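You operate a simulated robot arm through the tools that you are given. There is no shell and no other tool.

You are at the controls of a simulated robot arm. One attempt, no reset.

TASK
Find the leaking union with the leak spray and stop the leak.
Fine: spray all three, vent to 0 bar, tighten the one that foams, air on, spray it again, then park the spray.

The check looks at the end state, three seconds after you hand in, the way a careful person would. Anything else that was tipped, shoved, dropped, spilled or broken makes it a failure.

THE ROBOT
A 7-joint arm with a two-finger parallel gripper, fixed in place. Base frame: the origin is on the floor under the middle of its stand, x ahead of it, y to its left, z up. Lengths are in m, angles in degrees, forces in N, time in s.
It reaches about 1.046 m from its shoulder. Its first joint turns from -166.0 to 166.0 degrees. Payload 1.57 kg.
The TCP is the grasp point between the finger pads, 0.03 m short of the fingertips. In the tool frame z runs along the fingers and y along their closing line. The gripper opens to 0.08 m. The fingers are 0.017 m wide and 0.012 m thick; the gripper's body (0.04 by 0.082 m) begins 0.08 m behind the TCP.
Orientation is that of the tool frame in the base frame, as a unit quaternion [x, y, z, w]. With the fingers straight down and closing along the base's y, the tool's x points along the base's -x, its y along +y and its z along -z.

THE INTERFACE
- The arm moves only by the tool step_arm. Its argument "rows" is a list of rows, each a list of 3 entries, a list of its own where there are three numbers: the shift along the tool's x, y, z in m, then the turn, a rotation vector about the tool's x, y, z in degrees, then the closure, from 0 (fully open) to 1 (shut). In form: [[[dx, dy, dz], [ax, ay, az], grip], ...]. A call has 1 to 20 rows; each row shifts and turns the commanded pose from where the row before left it, along the tool's axes as they then stand. A row lasts 0.2 s, in which the tool goes at most 0.05 m and 8.6 degrees; a call with a longer step from one row to the next is refused whole, and so is a gripper value outside its range. A pose out of reach is approached as far as the arm can. The call stops where the force on the tool passes 50 N (or 10 N more than at its start, if that is more) or the arm is blocked; 0.2 s more then pass. Each finger travels about 0.153 m/s and halts on what it meets, pressing with about 40 N; the grip force reading is that of the motor and also rises with nothing between the fingers. The clock runs only during rows and for 0.2 s after the last one: add rows that do not move to give the fingers time. The reply holds the time, the measured pose of the TCP, the force on the tool along the base axes, the opening and the grip force, in the units named above and with some noise, with the torque about the TCP (base axes, N m) and any sound that the robot's microphone picked up.
- Cameras (640 x 400 px; columns grow to the right, rows downward): "scene" is fixed at [0.4002, -0.5014, 1.6786]; the picture's right is [0.96, -0.28, 0.00], its down [-0.14, -0.50, -0.86] and it looks along [0.24, 0.82, -0.52] (base axes); focal length 342 px, centre (320, 200). "wrist" rides on the gripper at [0.072, -0.007, -0.122] in the tool frame; the picture's right is [0.09, 1.00, 0.00], its down [-0.84, 0.08, -0.54] and it looks along [-0.54, 0.05, 0.84] (tool axes); focal length 238 px, centre (320, 200). There is no depth. A picture from a camera that has moved, and an enlarged one, comes with that camera's place and axes in the base frame and with its lens. The place of the scene camera against the robot may be out by one fixed shift of up to 0.012 m in any direction.
- camera(camera): a new picture of that camera. The clock stands still meanwhile.
- zoom(camera, box): a new picture of the part [left, top, right, bottom] of that camera's present view, enlarged. The clock stands still meanwhile.
- job_done(): hands the job in; it is judged then, once.

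Places have to be worked out from the pictures, the camera data and where the tool is seen. Open the gripper and draw the arm clear of the work before you hand the job in, unless the task says otherwise.

The tools are called after "Request:" as a command line: name --argument value ..., lists and objects as JSON in quotes. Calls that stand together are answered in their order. step_arm: Moves the arm, as the interface text tells. Its arguments: {"type":"object","properties":{"rows":{"type":"array"}},"required":["rows"]} The other tools are called the same way: camera (camera) takes a picture; zoom (camera, box) takes an enlarged picture of a part of a camera's view; job_done () hands the job in.

At the start:

```text
time_s: 0.0
tcp_pos: [0.4048, 0.3399, 1.4798]
orientation: [0.0, 1.0, -0.001, 0.0]
wrist_force: [0.7, -0.4, 0.7]
torque: [0.0, 0.02, 0.02]
finger_gap: 0.0801
grip_force: 0.2
```

scene: 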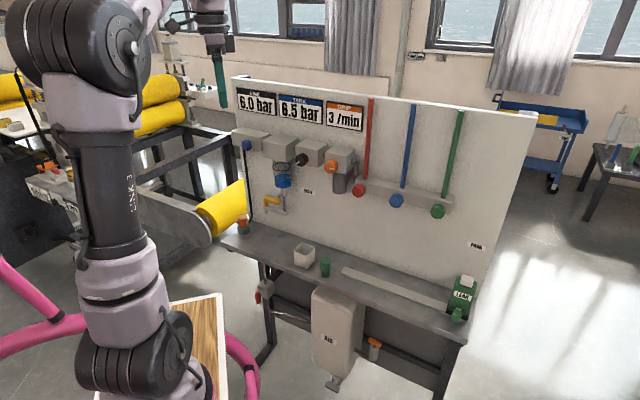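
wrist: 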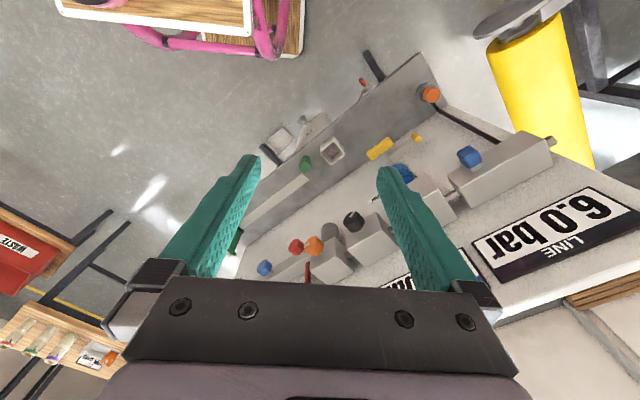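

I'll start by looking closely at the panel: the scene picture shows a bench with a panel, gauges, valves, three coloured hoses and a leak-spray bottle on the right of the shelf.

Request:
zoom --camera "scene" --box '[220, 80, 380, 180]'

Request:
zoom --camera "scene" --box '[220, 150, 380, 250]'

Request:
zoom --camera "scene" --box '[340, 150, 500, 250]'

Request:
zoom --camera "scene" --box '[370, 230, 530, 330]'

Request:
zoom --camera "scene" --box '[220, 210, 380, 310]'

Request:
zoom --camera "scene" --box '[240, 270, 440, 395]'

```text
4.00 times, centred on (300, 130) of scene
camera zoom: at [0.4002, -0.5014, 1.6786], right [0.96, -0.28, 0.0], down [-0.14, -0.5, -0.86], along [0.24, 0.82, -0.52], focal length 1368 px, centre (400, 480)
```

zoom: 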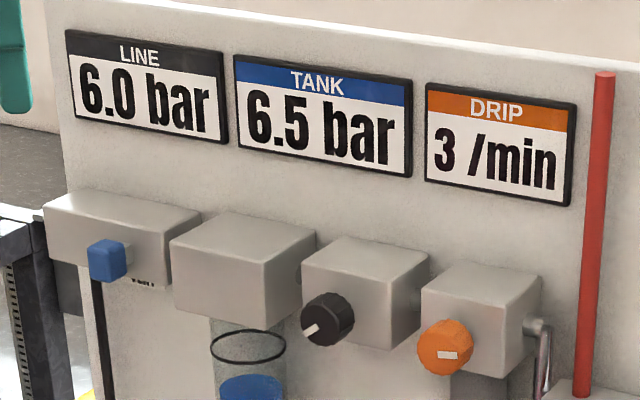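

```text
4.00 times, centred on (300, 200) of scene
camera zoom: at [0.4002, -0.5014, 1.6786], right [0.96, -0.28, 0.0], down [-0.14, -0.5, -0.86], along [0.24, 0.82, -0.52], focal length 1368 px, centre (400, 200)
```

zoom: 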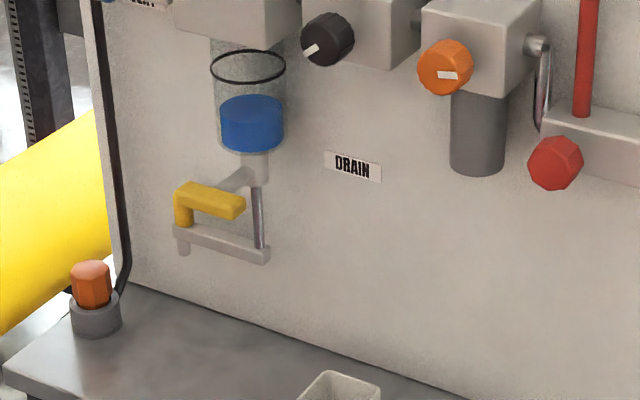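

```text
4.00 times, centred on (420, 200) of scene
camera zoom: at [0.4002, -0.5014, 1.6786], right [0.96, -0.28, 0.0], down [-0.14, -0.5, -0.86], along [0.24, 0.82, -0.52], focal length 1368 px, centre (-80, 200)
```

zoom: 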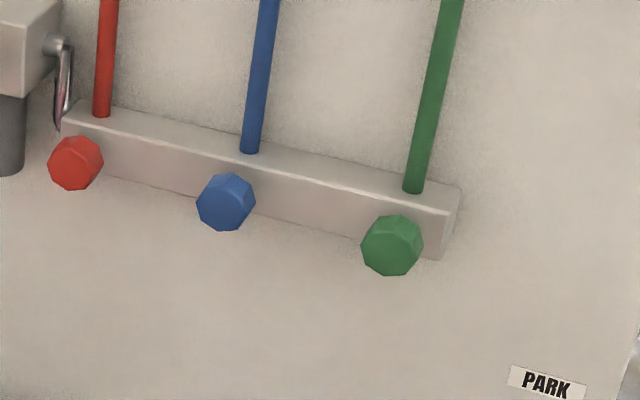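

```text
4.00 times, centred on (450, 280) of scene
camera zoom: at [0.4002, -0.5014, 1.6786], right [0.96, -0.28, 0.0], down [-0.14, -0.5, -0.86], along [0.24, 0.82, -0.52], focal length 1368 px, centre (-200, -120)
```

zoom: 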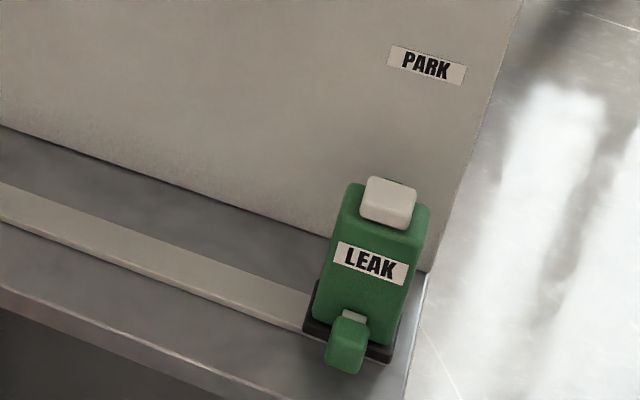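

```text
4.00 times, centred on (300, 260) of scene
camera zoom: at [0.4002, -0.5014, 1.6786], right [0.96, -0.28, 0.0], down [-0.14, -0.5, -0.86], along [0.24, 0.82, -0.52], focal length 1368 px, centre (400, -40)
```

zoom: 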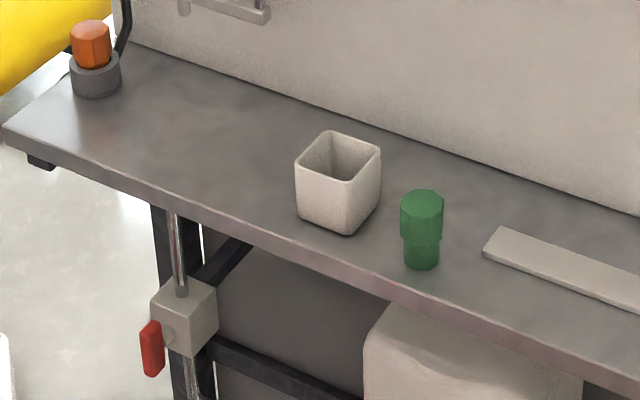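

```text
3.20 times, centred on (340, 332) of scene
camera zoom: at [0.4002, -0.5014, 1.6786], right [0.96, -0.28, 0.0], down [-0.14, -0.5, -0.86], along [0.24, 0.82, -0.52], focal length 1095 px, centre (256, -224)
```

zoom: 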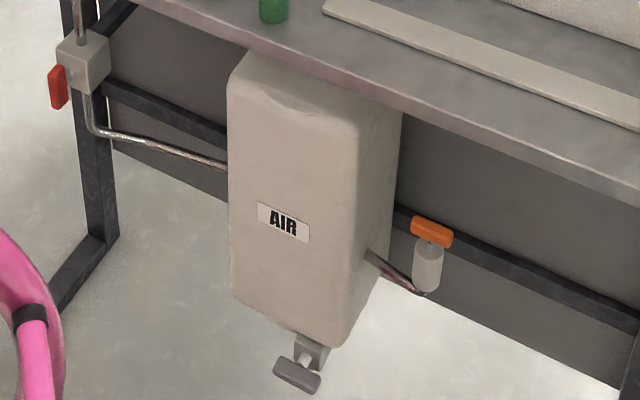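

The three nuts (red, blue, green) on the manifold are the unions. I'll zoom on the left block with the blue button, its label, and other details from both cameras.

Request:
zoom --camera "scene" --box '[228, 122, 292, 162]'

Request:
zoom --camera "scene" --box '[430, 260, 494, 330]'

Request:
zoom --camera "wrist" --box '[220, 60, 580, 285]'

Request:
zoom --camera "scene" --box '[340, 170, 404, 210]'

Request:
zoom --camera "scene" --box '[280, 235, 344, 285]'

```text
10.00 times, centred on (260, 142) of scene
camera zoom: at [0.4002, -0.5014, 1.6786], right [0.96, -0.28, 0.0], down [-0.14, -0.5, -0.86], along [0.24, 0.82, -0.52], focal length 3421 px, centre (920, 780)
```

zoom: 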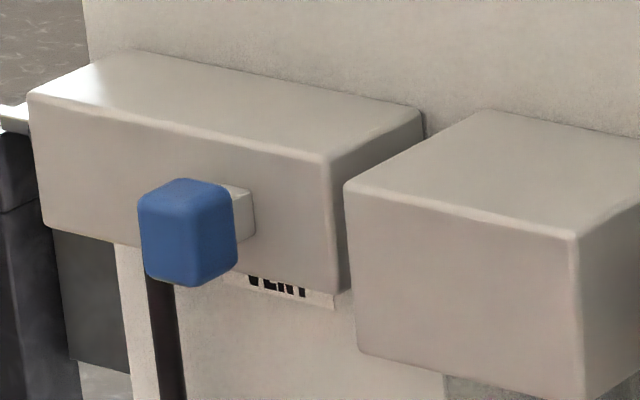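

```text
5.71 times, centred on (462, 295) of scene
camera zoom: at [0.4002, -0.5014, 1.6786], right [0.96, -0.28, 0.0], down [-0.14, -0.5, -0.86], along [0.24, 0.82, -0.52], focal length 1955 px, centre (-491, -343)
```

zoom: 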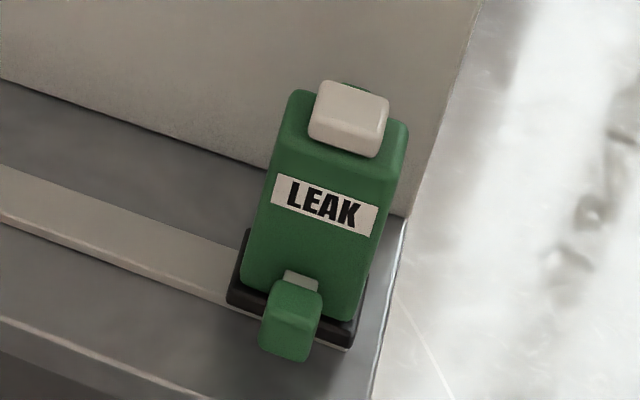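

```text
1.78 times, centred on (400, 172) of wrist
camera zoom: at [0.3338, 0.3327, 1.602], right [-0.09, 1.0, 0.0], down [0.84, 0.08, 0.54], along [0.54, 0.05, -0.84], focal length 424 px, centre (178, 249)
```

zoom: 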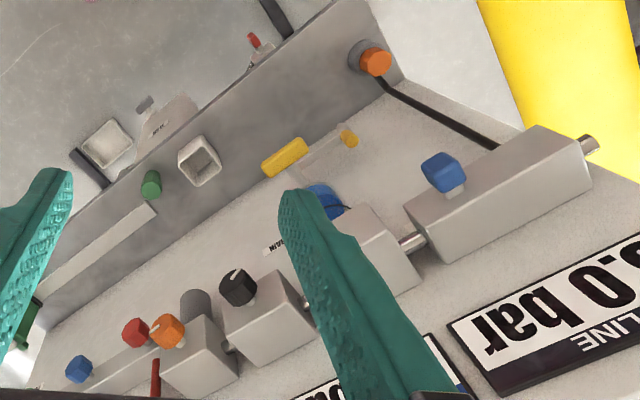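

```text
10.00 times, centred on (372, 190) of scene
camera zoom: at [0.4002, -0.5014, 1.6786], right [0.96, -0.28, 0.0], down [-0.14, -0.5, -0.86], along [0.24, 0.82, -0.52], focal length 3421 px, centre (-200, 300)
```

zoom: 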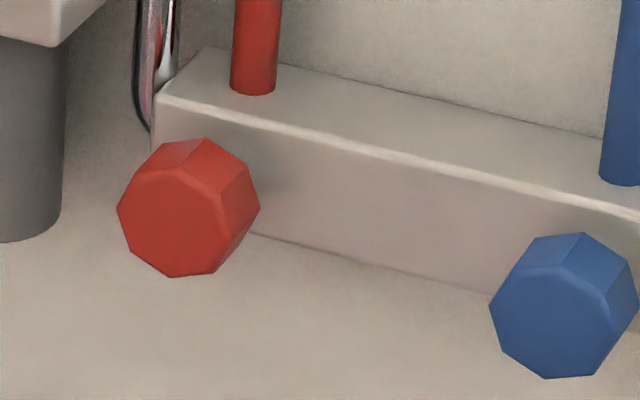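

```text
8.00 times, centred on (312, 260) of scene
camera zoom: at [0.4002, -0.5014, 1.6786], right [0.96, -0.28, 0.0], down [-0.14, -0.5, -0.86], along [0.24, 0.82, -0.52], focal length 2737 px, centre (384, -280)
```

zoom: 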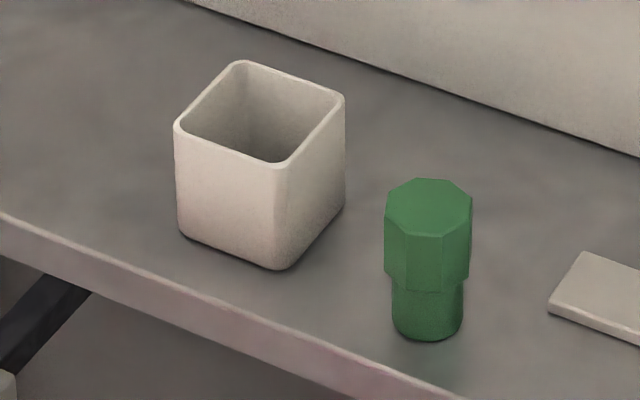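

The panel seems to run from about (0.42, 0.65) toward (0.95, 0.1), with the unions near z≈1.17; the tool will have to point horizontally into it. I'll first roll the tool about its own axis so the wrist camera ends up above the gripper once I pitch it toward the panel.

Request:
step_arm --rows '[[[0, 0, 0], [0, 0, 8.3], 0], [[0, 0, 0], [0, 0, 8.3], 0], [[0, 0, 0], [0, 0, 8.3], 0], [[0, 0, 0], [0, 0, 8.3], 0], [[0, 0, 0], [0, 0, 8.3], 0], [[0, 0, 0], [0, 0, 8.3], 0], [[0, 0, 0], [0, 0, 8.3], 0], [[0, 0, 0], [0, 0, 8.3], 0]]'

```text
time_s: 1.8
tcp_pos: [0.4043, 0.3415, 1.4785]
orientation: [0.548, 0.836, 0.0, 0.001]
wrist_force: [0.1, 0.1, 1.4]
torque: [0.04, -0.01, 0.0]
finger_gap: 0.0799
grip_force: 0.0
```

The roll follows well; I continue the rest of the 133° roll.

Request:
step_arm --rows '[[[0, 0, 0], [0, 0, 8.3], 0], [[0, 0, 0], [0, 0, 8.3], 0], [[0, 0, 0], [0, 0, 8.3], 0], [[0, 0, 0], [0, 0, 8.3], 0], [[0, 0, 0], [0, 0, 8.3], 0], [[0, 0, 0], [0, 0, 8.3], 0], [[0, 0, 0], [0, 0, 8.3], 0], [[0, 0, 0], [0, 0, 8.3], 0]]'

Request:
camera --camera "wrist"

Request:
camera --camera "scene"

```text
time_s: 3.6
tcp_pos: [0.4043, 0.3404, 1.4792]
orientation: [0.916, 0.4, 0.001, 0.0]
wrist_force: [0.0, -0.1, -0.1]
torque: [0.01, -0.04, -0.04]
finger_gap: 0.0799
grip_force: 0.0
```

```text
taken
camera wrist: at [0.4495, 0.3966, 1.602], right [0.79, -0.61, 0.0], down [-0.51, -0.67, 0.54], along [-0.33, -0.43, -0.84], focal length 238 px, centre (320, 200)
```

wrist: 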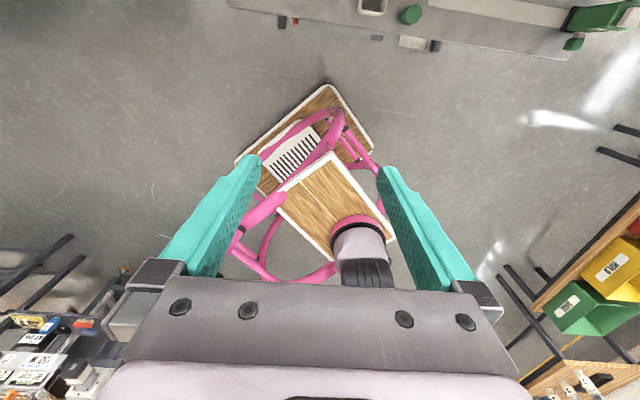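

```text
taken
```

scene: 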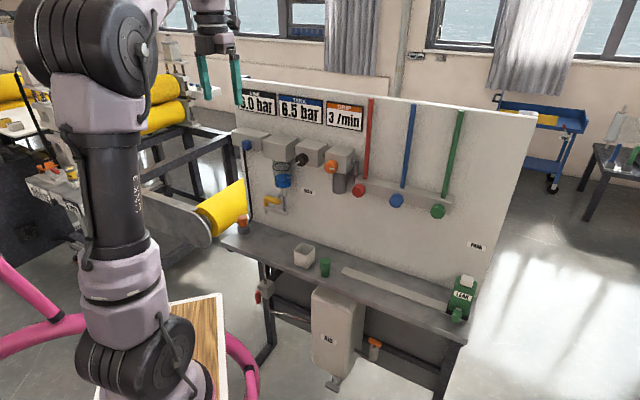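

The roll succeeded: camera is now on the panel side. Next I pitch the fingers toward the panel (about tool y) halfway and check that the arm follows.

Request:
step_arm --rows '[[[0, 0, 0], [0, 8.2, 0], 0], [[0, 0, 0], [0, 8.2, 0], 0], [[0, 0, 0], [0, 8.2, 0], 0], [[0, 0, 0], [0, 8.2, 0], 0], [[0, 0, 0], [0, 8.2, 0], 0], [[0, 0, 0], [0, 8.2, 0], 0]]'

Request:
camera --camera "wrist"

Request:
camera --camera "scene"

```text
time_s: 5.0
tcp_pos: [0.407, 0.3383, 1.4816]
orientation: [0.833, 0.363, 0.382, -0.167]
wrist_force: [1.1, 0.4, -0.1]
torque: [0.03, 0.02, 0.03]
finger_gap: 0.0799
grip_force: 0.1
out of reach, approached as far as the arm can: row 2
```

```text
taken
camera wrist: at [0.3714, 0.3084, 1.6165], right [0.77, -0.63, 0.07], down [-0.59, -0.75, -0.28], along [0.23, 0.18, -0.96], focal length 238 px, centre (320, 200)
```

wrist: 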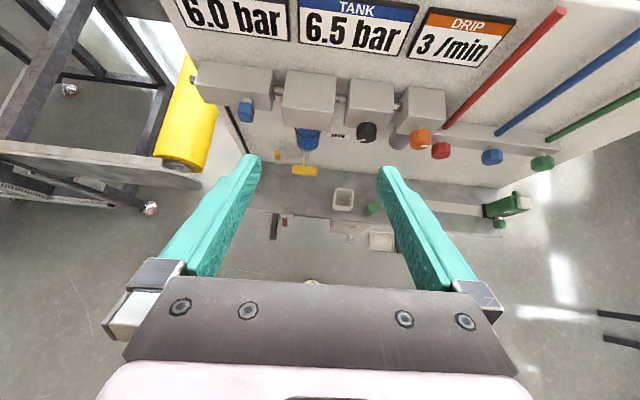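

```text
taken
```

scene: 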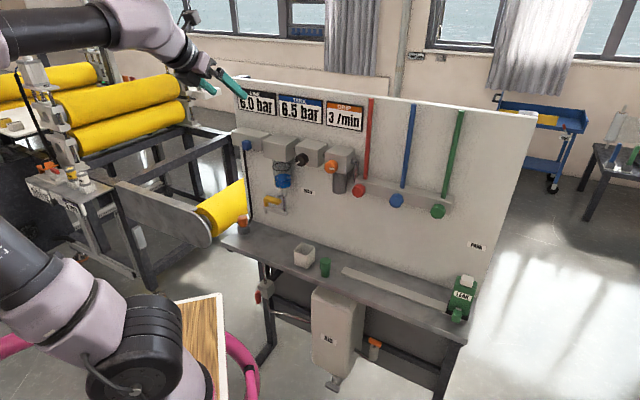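

The arm re-folded but reached the pitch; the wrist camera now gives a great view of the panel. I continue pitching to horizontal.

Request:
step_arm --rows '[[[0, 0, 0], [0, 8.2, 0], 0], [[0, 0, 0], [0, 8.2, 0], 0], [[0, 0, 0], [0, 8.2, 0], 0], [[0, 0, 0], [0, 8.2, 0], 0], [[0, 0, 0], [0, 8.0, 0], 0]]'

Request:
camera --camera "wrist"

Request:
camera --camera "scene"

```text
time_s: 6.2
tcp_pos: [0.4042, 0.3384, 1.4813]
orientation: [0.648, 0.284, 0.648, -0.284]
wrist_force: [-1.1, -0.7, -0.1]
torque: [-0.02, 0.03, -0.04]
finger_gap: 0.0801
grip_force: 0.1
```

```text
taken
camera wrist: at [0.3183, 0.2518, 1.5541], right [0.73, -0.68, 0.09], down [-0.31, -0.45, -0.84], along [0.61, 0.58, -0.54], focal length 238 px, centre (320, 200)
```

wrist: 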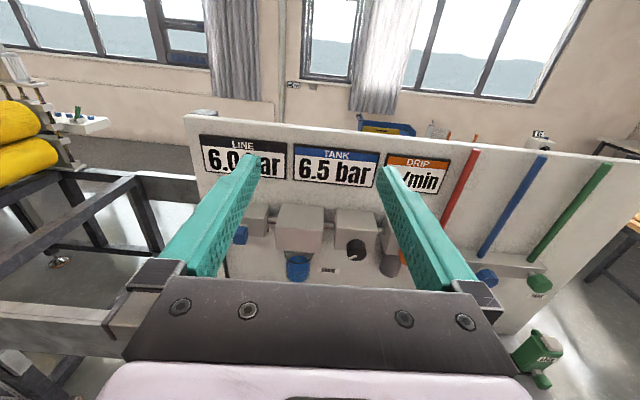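

```text
taken
```

scene: 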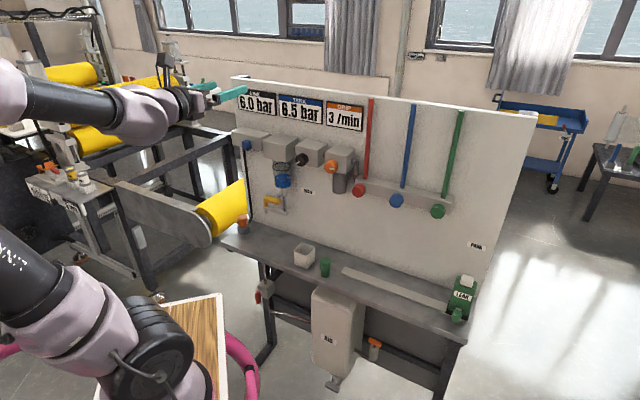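

Tool is now level: x up, y right along the panel, z into it. I'll slide right and down, staying ~0.25 m off the nuts, to look at the unions and spray bottle close up.

Request:
step_arm --rows '[[[-0.012, 0.03, -0.006], [0, 0, 0], 0], [[-0.012, 0.03, -0.006], [0, 0, 0], 0], [[-0.012, 0.03, -0.006], [0, 0, 0], 0], [[-0.012, 0.03, -0.006], [0, 0, 0], 0], [[-0.012, 0.03, -0.006], [0, 0, 0], 0], [[-0.012, 0.03, -0.006], [0, 0, 0], 0], [[-0.012, 0.03, -0.006], [0, 0, 0], 0], [[-0.012, 0.03, -0.006], [0, 0, 0], 0], [[-0.012, 0.03, -0.006], [0, 0, 0], 0], [[-0.012, 0.03, -0.006], [0, 0, 0], 0]]'

Request:
camera --camera "wrist"

Request:
camera --camera "scene"

```text
time_s: 8.4
tcp_pos: [0.6075, 0.1079, 1.3978]
orientation: [0.648, 0.284, 0.648, -0.283]
wrist_force: [-0.4, 0.6, 0.0]
torque: [-0.02, 0.0, -0.06]
finger_gap: 0.0799
grip_force: 0.2
out of reach, approached as far as the arm can: row 5, 6, 7, 8, 9
```

```text
taken
camera wrist: at [0.5217, 0.0228, 1.4717], right [0.73, -0.68, 0.09], down [-0.31, -0.45, -0.84], along [0.61, 0.58, -0.54], focal length 238 px, centre (320, 200)
```

wrist: 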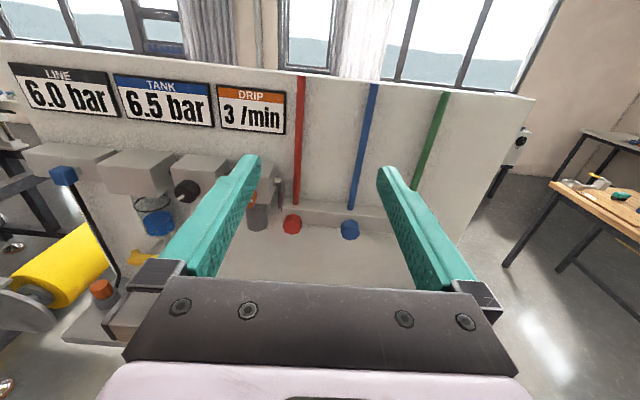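

```text
taken
```

scene: 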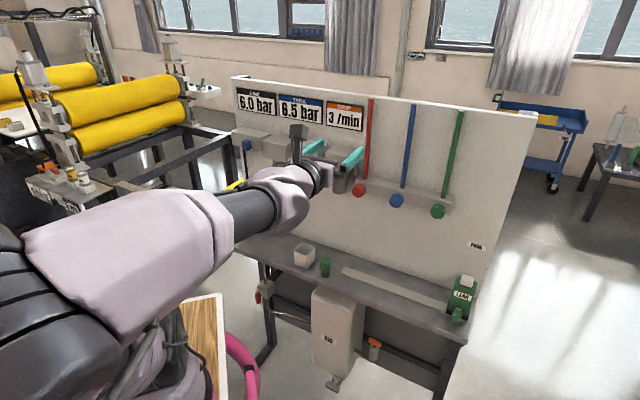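

The last rows were reported out of reach and the TCP lags the command by ~4 cm. I'll wait one row to see whether it converges.

Request:
step_arm --rows '[[[0, 0, 0], [0, 0, 0], 0], [[0, 0, 0], [0, 0, 0], 0], [[0, 0, 0], [0, 0, 0], 0]]'

Request:
camera --camera "scene"

```text
time_s: 9.2
tcp_pos: [0.6084, 0.1079, 1.3996]
orientation: [0.648, 0.283, 0.648, -0.283]
wrist_force: [0.5, -0.2, -0.3]
torque: [-0.02, -0.01, 0.0]
finger_gap: 0.0802
grip_force: 0.1
```

```text
taken
```

scene: 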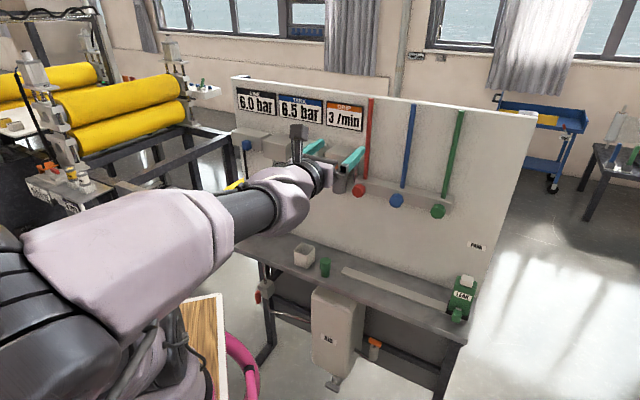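

The pose settled at (0.608, 0.108, 1.40). I'll test moving straight down and slightly in, where I actually need to work, to see if it's reachable.

Request:
step_arm --rows '[[[-0.02, 0.0, 0], [0, 0, 0], 0], [[-0.02, 0.0, 0], [0, 0, 0], 0], [[-0.02, 0.0, 0], [0, 0, 0], 0], [[-0.02, 0.0, 0], [0, 0, 0], 0]]'

Request:
camera --camera "wrist"

Request:
camera --camera "scene"

```text
time_s: 10.2
tcp_pos: [0.6449, 0.1132, 1.343]
orientation: [0.648, 0.283, 0.648, -0.283]
wrist_force: [0.3, -0.7, 0.3]
torque: [-0.03, -0.02, -0.01]
finger_gap: 0.0797
grip_force: 0.1
out of reach, approached as far as the arm can: row 1, 2, 3, 4
```

```text
taken
camera wrist: at [0.5594, 0.0286, 1.4163], right [0.73, -0.68, 0.09], down [-0.31, -0.45, -0.84], along [0.61, 0.58, -0.54], focal length 238 px, centre (320, 200)
```

wrist: 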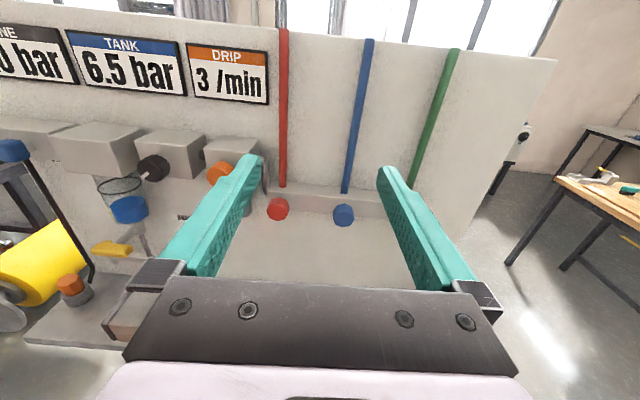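

```text
taken
```

scene: 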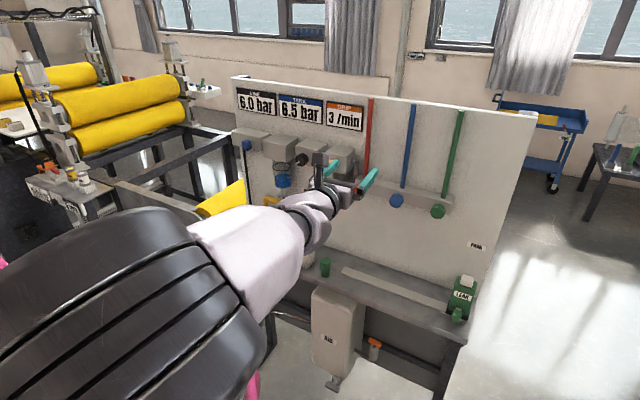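

The workspace picture is getting clear: the robot's base is nearer the panel than I assumed (around (0.24,-0.1)), so hovering too far back folds the arm up. I'll shift right along the panel first, then down, keeping ~0.2 m off the nuts, to look at the spray bottle.

Request:
step_arm --rows '[[[0, 0.03, 0.002], [0, 0, 0], 0], [[0, 0.03, 0.002], [0, 0, 0], 0], [[0, 0.03, 0.002], [0, 0, 0], 0], [[0, 0.03, 0.002], [0, 0, 0], 0], [[-0.02, 0.03, 0.002], [0, 0, 0], 0], [[-0.02, 0.03, 0.002], [0, 0, 0], 0], [[-0.02, 0.03, 0.002], [0, 0, 0], 0], [[-0.02, 0.03, 0.002], [0, 0, 0], 0], [[-0.02, 0.0, 0], [0, 0, 0], 0], [[-0.02, 0.0, 0], [0, 0, 0], 0]]'

Request:
camera --camera "wrist"

Request:
camera --camera "scene"

```text
time_s: 12.4
tcp_pos: [0.8336, -0.0367, 1.223]
orientation: [0.648, 0.283, 0.647, -0.284]
wrist_force: [-0.7, 0.1, -1.5]
torque: [0.02, 0.0, -0.03]
finger_gap: 0.0796
grip_force: 0.1
```

```text
taken
camera wrist: at [0.7468, -0.1225, 1.2964], right [0.73, -0.68, 0.09], down [-0.31, -0.45, -0.84], along [0.61, 0.58, -0.54], focal length 238 px, centre (320, 200)
```

wrist: 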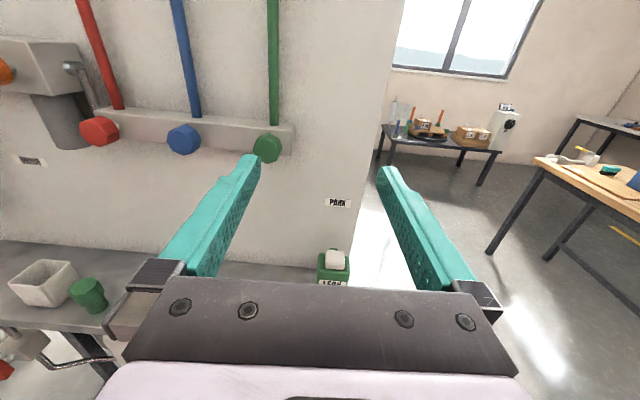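

```text
taken
```

scene: 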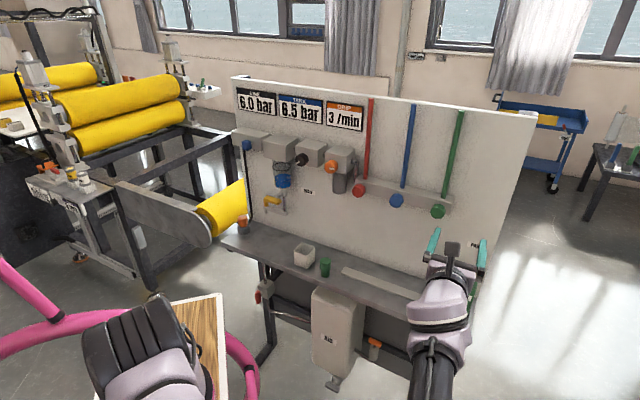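

Now I have good triangulation: nuts at z≈1.17 spaced 0.115 m, and the bottle sits another 0.115 m right at the end of a rail. I'll lower the tool to look at the bottle head-on.

Request:
step_arm --rows '[[[-0.025, 0.005, 0], [0, 0, 0], 0], [[-0.025, 0.005, 0], [0, 0, 0], 0], [[-0.025, 0.005, 0], [0, 0, 0], 0], [[-0.025, 0.005, 0], [0, 0, 0], 0], [[-0.025, 0.005, 0], [0, 0, 0], 0]]'

Request:
camera --camera "wrist"

Request:
camera --camera "scene"

```text
time_s: 13.6
tcp_pos: [0.8497, -0.051, 1.0992]
orientation: [0.649, 0.282, 0.648, -0.28]
wrist_force: [-0.2, -0.1, -0.3]
torque: [0.03, -0.03, -0.01]
finger_gap: 0.0799
grip_force: 0.1
out of reach, approached as far as the arm can: row 5
```

```text
taken
camera wrist: at [0.7627, -0.1356, 1.1725], right [0.72, -0.68, 0.09], down [-0.32, -0.45, -0.84], along [0.61, 0.58, -0.54], focal length 238 px, centre (320, 200)
```

wrist: 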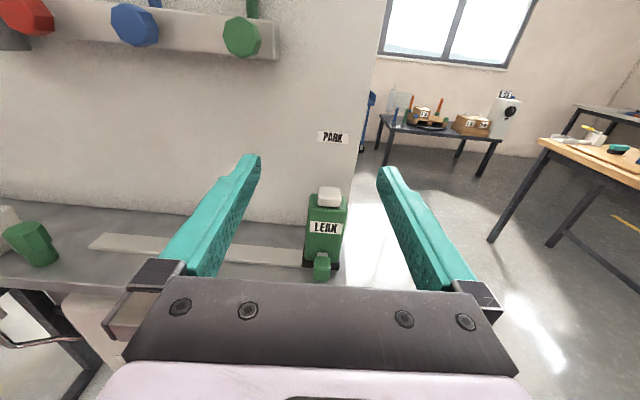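

```text
taken
```

scene: 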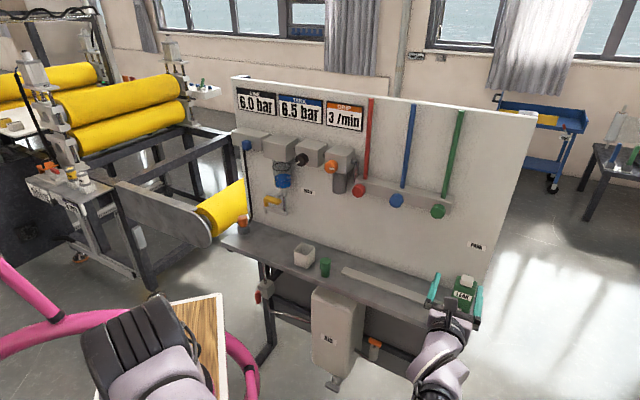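

The bottle is visible between the fingers. I zoom on it and on the rail.

Request:
zoom --camera "wrist" --box '[280, 170, 380, 290]'

Request:
zoom --camera "wrist" --box '[60, 0, 400, 290]'

Request:
zoom --camera "scene" --box '[400, 230, 500, 330]'

```text
3.33 times, centred on (330, 230) of wrist
camera zoom: at [0.7627, -0.1356, 1.1725], right [0.72, -0.68, 0.09], down [-0.32, -0.45, -0.84], along [0.61, 0.58, -0.54], focal length 794 px, centre (287, 100)
```

zoom: 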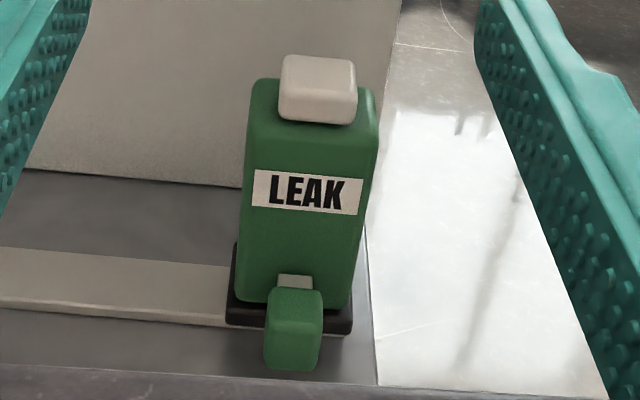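

```text
1.38 times, centred on (230, 145) of wrist
camera zoom: at [0.7627, -0.1356, 1.1725], right [0.72, -0.68, 0.09], down [-0.32, -0.45, -0.84], along [0.61, 0.58, -0.54], focal length 329 px, centre (444, 276)
```

zoom: 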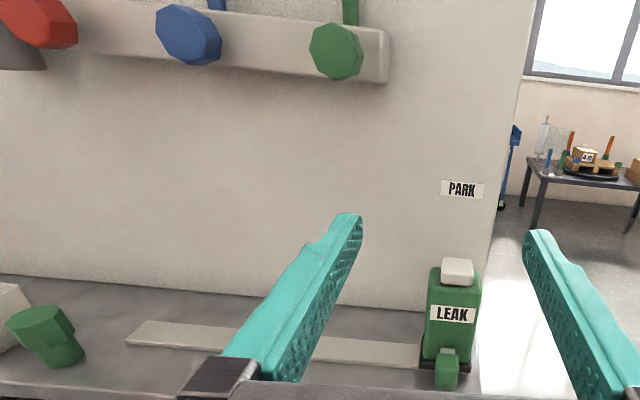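

```text
4.00 times, centred on (450, 280) of scene
camera zoom: at [0.4002, -0.5014, 1.6786], right [0.96, -0.28, 0.0], down [-0.14, -0.5, -0.86], along [0.24, 0.82, -0.52], focal length 1368 px, centre (-200, -120)
```

zoom: 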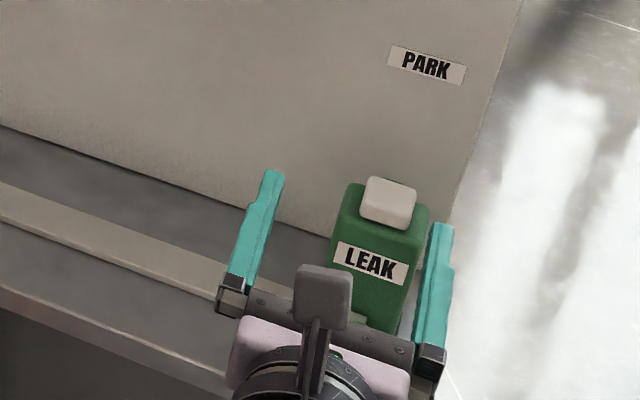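

The bottle sits on a black carriage on the rail: a green handle knob low on its front and a white button on top (~z 1.0), knob about z 0.91. I'll handle it from above with the tool pointing down, so I rise and back away, then pitch the tool down.

Request:
step_arm --rows '[[[0.03, 0, -0.012], [0, 0, 0], 0], [[0.03, 0, -0.012], [0, 0, 0], 0], [[0.03, 0, -0.012], [0, 0, 0], 0], [[0.03, 0, -0.012], [0, 0, 0], 0], [[0.03, 0, -0.012], [0, 0, 0], 0], [[0, 0, 0], [0, -8.2, 0], 0], [[0, 0, 0], [0, -8.2, 0], 0], [[0, 0, 0], [0, -8.2, 0], 0], [[0, 0, 0], [0, -8.2, 0], 0], [[0, 0, 0], [0, -8.2, 0], 0]]'

Request:
camera --camera "scene"

```text
time_s: 15.8
tcp_pos: [0.8089, -0.0959, 1.2511]
orientation: [0.834, 0.364, 0.38, -0.166]
wrist_force: [-0.2, -1.1, -0.9]
torque: [0.04, -0.04, 0.04]
finger_gap: 0.0802
grip_force: 0.1
out of reach, approached as far as the arm can: row 4, 5
```

```text
taken
```

scene: 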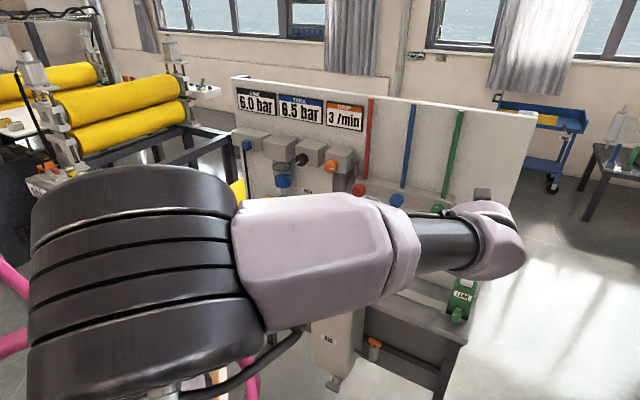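

The elbow is now up and the pitch is tracking. I finish pitching to straight down.

Request:
step_arm --rows '[[[0, 0, 0], [0, -8.2, 0], 0], [[0, 0, 0], [0, -8.2, 0], 0], [[0, 0, 0], [0, -8.2, 0], 0], [[0, 0, 0], [0, -8.2, 0], 0], [[0, 0, 0], [0, -8.2, 0], 0], [[0, 0, 0], [0, -8.0, 0], 0]]'

Request:
camera --camera "wrist"

Request:
camera --camera "scene"

```text
time_s: 17.2
tcp_pos: [0.8081, -0.0966, 1.2502]
orientation: [0.917, 0.4, -0.001, 0.0]
wrist_force: [-0.4, -0.2, 1.3]
torque: [0.04, -0.03, 0.02]
finger_gap: 0.08
grip_force: 0.1
```

```text
taken
camera wrist: at [0.8538, -0.0392, 1.3726], right [0.79, -0.61, 0.0], down [-0.51, -0.67, 0.54], along [-0.33, -0.43, -0.84], focal length 238 px, centre (320, 200)
```

wrist: 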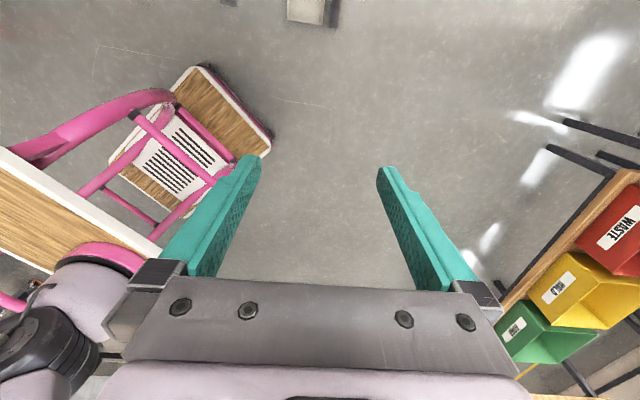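

```text
taken
```

scene: 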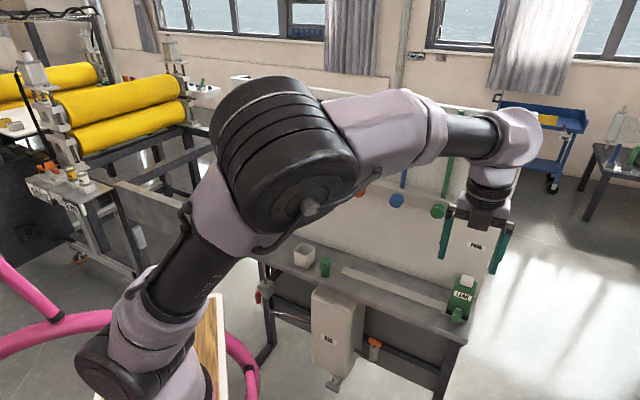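

Good natural elbow-up configuration now. Next I roll the tool by -180° about its axis so the camera faces away from the panel (robot side).

Request:
step_arm --rows '[[[0, 0, 0], [0, 0, -8.5], 0], [[0, 0, 0], [0, 0, -8.5], 0], [[0, 0, 0], [0, 0, -8.5], 0], [[0, 0, 0], [0, 0, -8.5], 0], [[0, 0, 0], [0, 0, -8.5], 0], [[0, 0, 0], [0, 0, -8.5], 0], [[0, 0, 0], [0, 0, -8.5], 0], [[0, 0, 0], [0, 0, -8.5], 0], [[0, 0, 0], [0, 0, -8.5], 0], [[0, 0, 0], [0, 0, -8.5], 0], [[0, 0, 0], [0, 0, -8.5], 0], [[0, 0, 0], [0, 0, -8.5], 0]]'

Request:
camera --camera "scene"

```text
time_s: 19.8
tcp_pos: [0.8092, -0.0958, 1.2493]
orientation: [0.265, 0.964, 0.0, 0.0]
wrist_force: [-0.8, 0.4, -0.9]
torque: [-0.02, -0.02, 0.01]
finger_gap: 0.08
grip_force: 0.0
```

```text
taken
```

scene: 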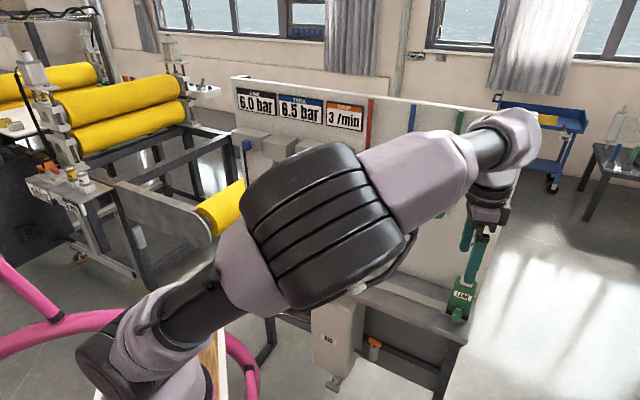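

Tracking fine; I complete the roll with the panel-aligned yaw (about -76.7° more).

Request:
step_arm --rows '[[[0, 0, 0], [0, 0, -8.5], 0], [[0, 0, 0], [0, 0, -8.5], 0], [[0, 0, 0], [0, 0, -8.5], 0], [[0, 0, 0], [0, 0, -8.5], 0], [[0, 0, 0], [0, 0, -8.5], 0], [[0, 0, 0], [0, 0, -8.5], 0], [[0, 0, 0], [0, 0, -8.5], 0], [[0, 0, 0], [0, 0, -8.5], 0], [[0, 0, 0], [0, 0, -8.5], 0]]'

Request:
camera --camera "wrist"

Request:
camera --camera "scene"

```text
time_s: 21.8
tcp_pos: [0.8084, -0.0956, 1.2496]
orientation: [-0.389, 0.921, -0.001, 0.0]
wrist_force: [0.0, -0.2, 0.2]
torque: [0.0, -0.02, 0.01]
finger_gap: 0.0799
grip_force: 0.1
```

```text
taken
camera wrist: at [0.7649, -0.1523, 1.372], right [-0.78, 0.63, 0.0], down [0.53, 0.65, 0.54], along [0.34, 0.42, -0.84], focal length 238 px, centre (320, 200)
```

wrist: 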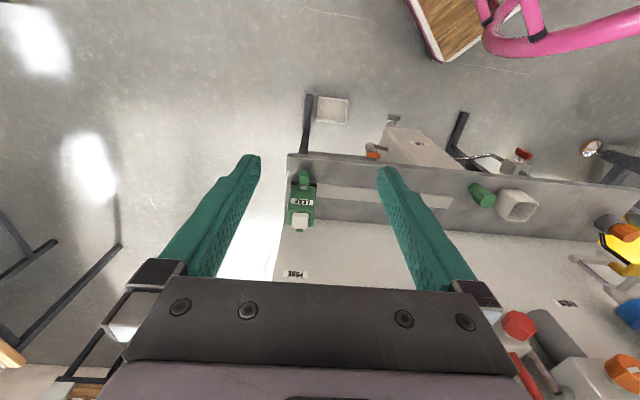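

```text
taken
```

scene: 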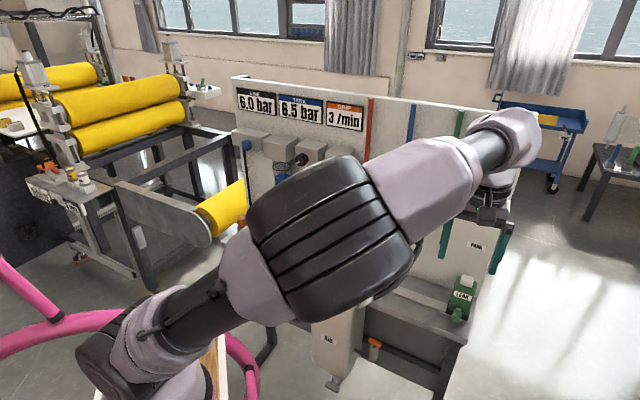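

Mode is right: tool down, camera on the robot side, aligned with the panel. I zoom on the bottle to locate the knob and cap.

Request:
zoom --camera "wrist" --box '[260, 140, 380, 240]'

Request:
zoom --camera "wrist" --box '[280, 130, 640, 355]'

```text
4.00 times, centred on (320, 190) of wrist
camera zoom: at [0.7649, -0.1523, 1.372], right [-0.78, 0.63, 0.0], down [0.53, 0.65, 0.54], along [0.34, 0.42, -0.84], focal length 953 px, centre (320, 240)
```

zoom: 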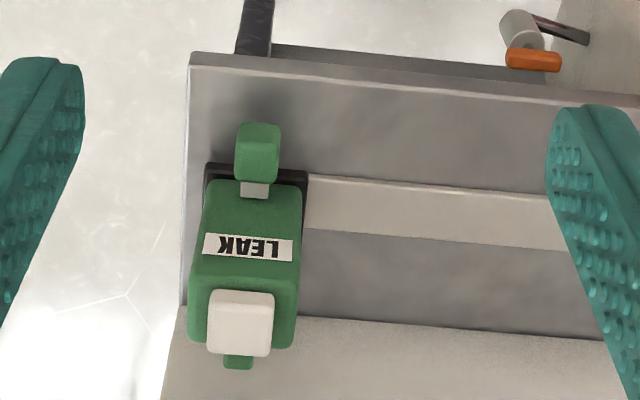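

```text
1.78 times, centred on (460, 242) of wrist
camera zoom: at [0.7649, -0.1523, 1.372], right [-0.78, 0.63, 0.0], down [0.53, 0.65, 0.54], along [0.34, 0.42, -0.84], focal length 424 px, centre (71, 124)
```

zoom: 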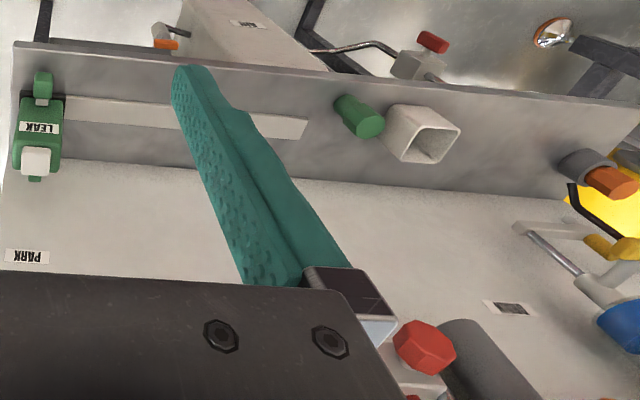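

The bottle has its nozzle toward the panel and the white cap as a push button; knob near (0.950, 0.022, 0.895), bench top about z 0.853. I'll lean the tool back ~33° so the gripper body clears the bottle when I take the knob, and then re-measure.

Request:
step_arm --rows '[[[0, 0, 0], [0, -8.2, 0], 0], [[0, 0, 0], [0, -8.2, 0], 0], [[0, 0, 0], [0, -8.2, 0], 0], [[0, 0, 0], [0, -8.2, 0], 0], [[0, 0, 0], [0, 0, 0], 0]]'

Request:
camera --camera "wrist"

```text
time_s: 23.0
tcp_pos: [0.809, -0.0962, 1.2489]
orientation: [-0.372, 0.884, 0.11, 0.261]
wrist_force: [-0.6, 0.8, 0.8]
torque: [-0.03, 0.01, 0.0]
finger_gap: 0.0801
grip_force: 0.0
```

```text
taken
camera wrist: at [0.7266, -0.1913, 1.3135], right [-0.77, 0.64, -0.05], down [0.23, 0.35, 0.91], along [0.6, 0.69, -0.41], focal length 238 px, centre (320, 200)
```

wrist: 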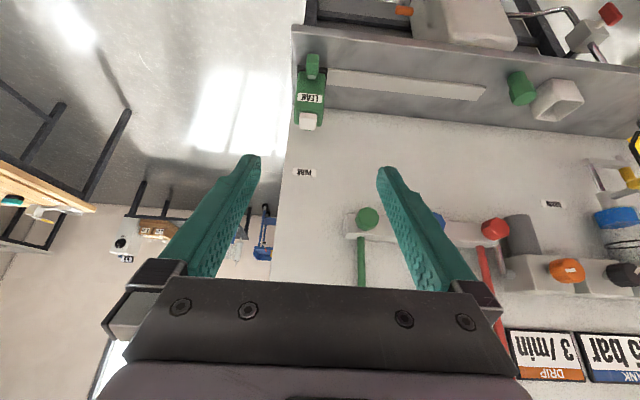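

The rail clearly runs from PARK to just past under the red union. I zoom in on the bottle here to refine its knob position.

Request:
zoom --camera "wrist" --box '[270, 30, 370, 140]'

Request:
zoom --camera "wrist" --box '[330, 180, 530, 310]'

```text
3.64 times, centred on (320, 85) of wrist
camera zoom: at [0.7266, -0.1913, 1.3135], right [-0.77, 0.64, -0.05], down [0.23, 0.35, 0.91], along [0.6, 0.69, -0.41], focal length 867 px, centre (320, 618)
```

zoom: 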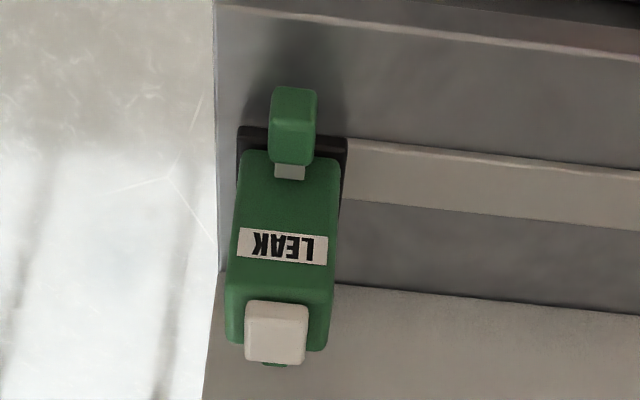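

```text
3.08 times, centred on (430, 245) of wrist
camera zoom: at [0.7266, -0.1913, 1.3135], right [-0.77, 0.64, -0.05], down [0.23, 0.35, 0.91], along [0.6, 0.69, -0.41], focal length 733 px, centre (-18, 62)
```

zoom: 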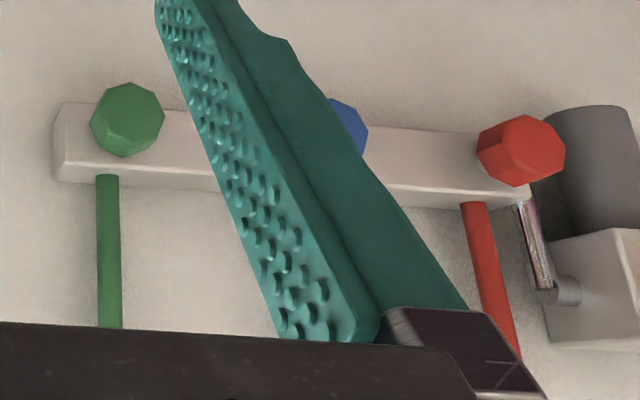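

Estimates of the knob height spread between 0.88 and 0.92, so I'll approach to a hover point ~8 cm above and ~4 cm in front of the knob and re-measure with better parallax.

Request:
step_arm --rows '[[[0.0025, -0.0019, 0.0304], [0, 0, 0], 0], [[0.0025, -0.0019, 0.0304], [0, 0, 0], 0], [[0.0025, -0.0019, 0.0304], [0, 0, 0], 0], [[0.0025, -0.0019, 0.0304], [0, 0, 0], 0], [[0.0025, -0.0019, 0.0304], [0, 0, 0], 0], [[0.0025, -0.0019, 0.0304], [0, 0, 0], 0], [[0.0025, -0.0019, 0.0304], [0, 0, 0], 0], [[0.0025, -0.0019, 0.0304], [0, 0, 0], 0], [[0, 0, 0], [0, 0, 0], 0]]'

Request:
camera --camera "wrist"

Request:
camera --camera "scene"

```text
time_s: 25.0
tcp_pos: [0.9, -0.0224, 1.0322]
orientation: [-0.372, 0.884, 0.109, 0.26]
wrist_force: [0.2, 0.0, -0.8]
torque: [0.02, 0.0, 0.02]
finger_gap: 0.0802
grip_force: 0.1
```

```text
taken
camera wrist: at [0.8177, -0.1194, 1.0986], right [-0.77, 0.64, -0.05], down [0.23, 0.35, 0.91], along [0.6, 0.69, -0.41], focal length 238 px, centre (320, 200)
```

wrist: 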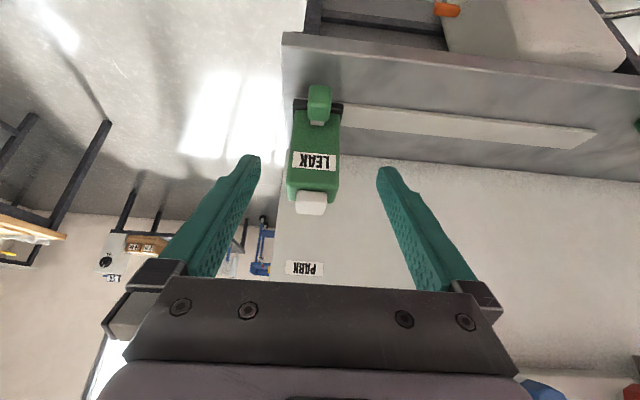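

```text
taken
```

scene: 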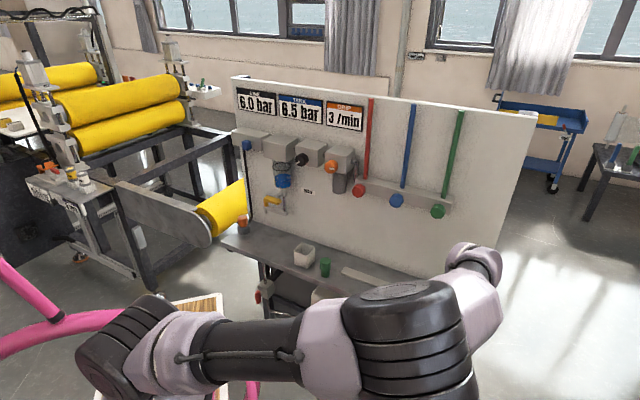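

Good approach. I zoom to re-measure knob, cap and bench from this nearer position.

Request:
zoom --camera "wrist" --box '[270, 70, 370, 230]'

```text
2.50 times, centred on (320, 150) of wrist
camera zoom: at [0.8177, -0.1194, 1.0986], right [-0.77, 0.64, -0.05], down [0.23, 0.35, 0.91], along [0.6, 0.69, -0.41], focal length 596 px, centre (320, 325)
```

zoom: 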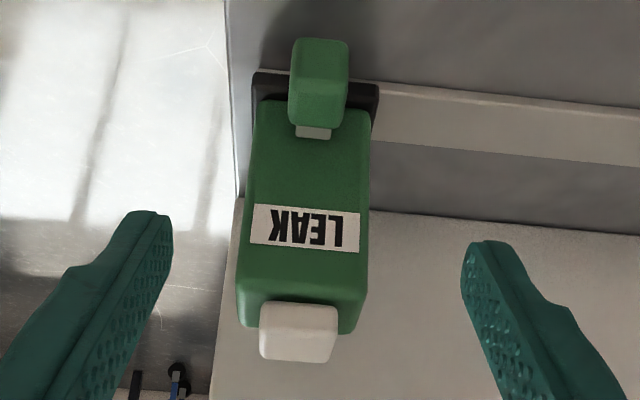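

Triangulated from the two views: knob centre ≈ tool-frame (0.024, -0.003, 0.129), i.e. base z≈0.91; bench ≈0.86. I move most of the way along the tool axis, gripper open, then check.

Request:
step_arm --rows '[[[0.012, -0.0015, 0.01], [0, 0, 0], 0], [[0.012, -0.0015, 0.02], [0, 0, 0], 0], [[0, 0, 0.02], [0, 0, 0], 0], [[0, 0, 0.02], [0, 0, 0], 0], [[0, 0, 0.01], [0, 0, 0], 0], [[0, 0, 0], [0, 0, 0], 0]]'

Request:
camera --camera "wrist"

```text
time_s: 26.4
tcp_pos: [0.919, -0.0089, 0.9525]
orientation: [-0.372, 0.884, 0.11, 0.26]
wrist_force: [0.4, -0.6, 0.6]
torque: [0.0, 0.01, 0.03]
finger_gap: 0.08
grip_force: 0.1
```

```text
taken
camera wrist: at [0.8358, -0.1045, 1.0178], right [-0.77, 0.64, -0.05], down [0.23, 0.35, 0.91], along [0.6, 0.69, -0.41], focal length 238 px, centre (320, 200)
```

wrist: 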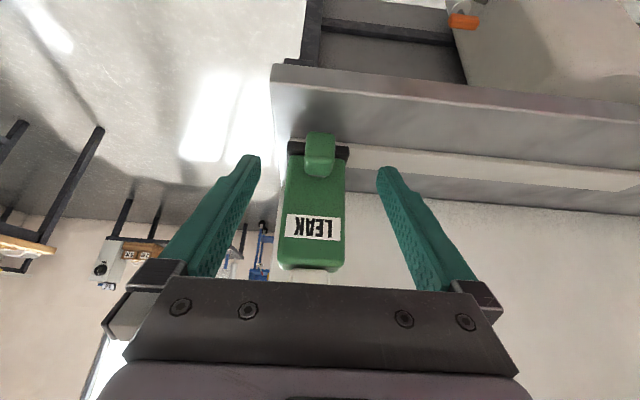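

Knob is centred between the fingers, about 0.06 m ahead along the tool axis. I advance 0.053 m and close on it.

Request:
step_arm --rows '[[[0, 0, 0.015], [0, 0, 0], 0], [[0, 0, 0.015], [0, 0, 0], 0], [[0, 0, 0.013], [0, 0, 0], 0], [[0, 0, 0.01], [0, 0, 0], 0], [[0, 0, 0], [0, 0, 0], 0]]'

Request:
camera --camera "wrist"

```text
time_s: 27.6
tcp_pos: [0.9385, 0.0115, 0.9094]
orientation: [-0.372, 0.884, 0.109, 0.261]
wrist_force: [-0.1, 0.8, 0.0]
torque: [-0.02, 0.02, 0.01]
finger_gap: 0.0802
grip_force: 0.1
```

```text
taken
camera wrist: at [0.8561, -0.0845, 0.9733], right [-0.77, 0.64, -0.05], down [0.23, 0.35, 0.91], along [0.6, 0.69, -0.41], focal length 238 px, centre (320, 200)
```

wrist: 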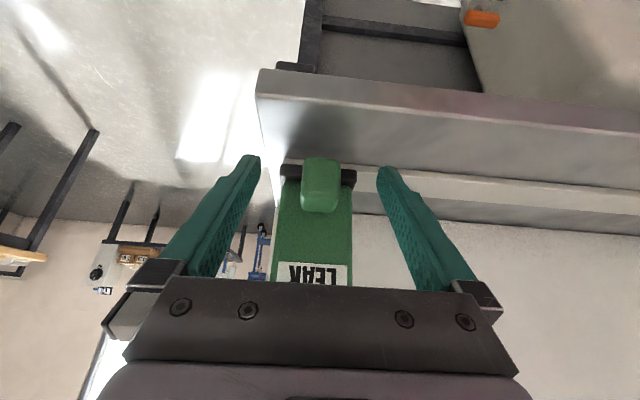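

The knob sits centred between the pads. I close the gripper on it.

Request:
step_arm --rows '[[[0, 0, 0], [0, 0, 0], 0.5], [[0, 0, 0], [0, 0, 0], 1], [[0, 0, 0], [0, 0, 0], 1], [[0, 0, 0], [0, 0, 0], 1]]'

Request:
camera --camera "wrist"

```text
time_s: 28.6
tcp_pos: [0.938, 0.0114, 0.9097]
orientation: [-0.372, 0.885, 0.109, 0.26]
wrist_force: [-4.7, 3.7, -1.0]
torque: [-0.39, -0.61, -0.83]
finger_gap: 0.0243
grip_force: 37.0
```

```text
taken
camera wrist: at [0.8559, -0.0843, 0.9734], right [-0.77, 0.64, -0.05], down [0.23, 0.35, 0.91], along [0.6, 0.69, -0.41], focal length 238 px, centre (320, 200)
```

wrist: 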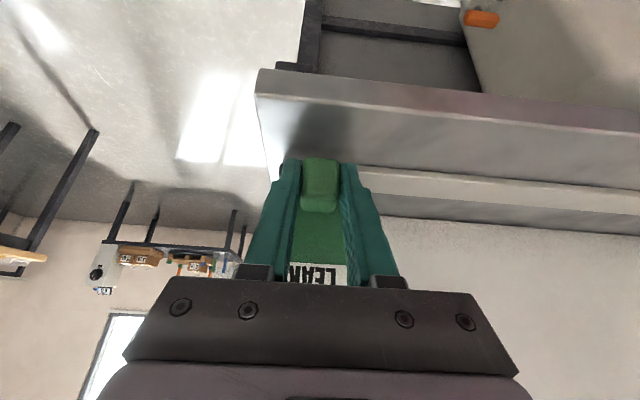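

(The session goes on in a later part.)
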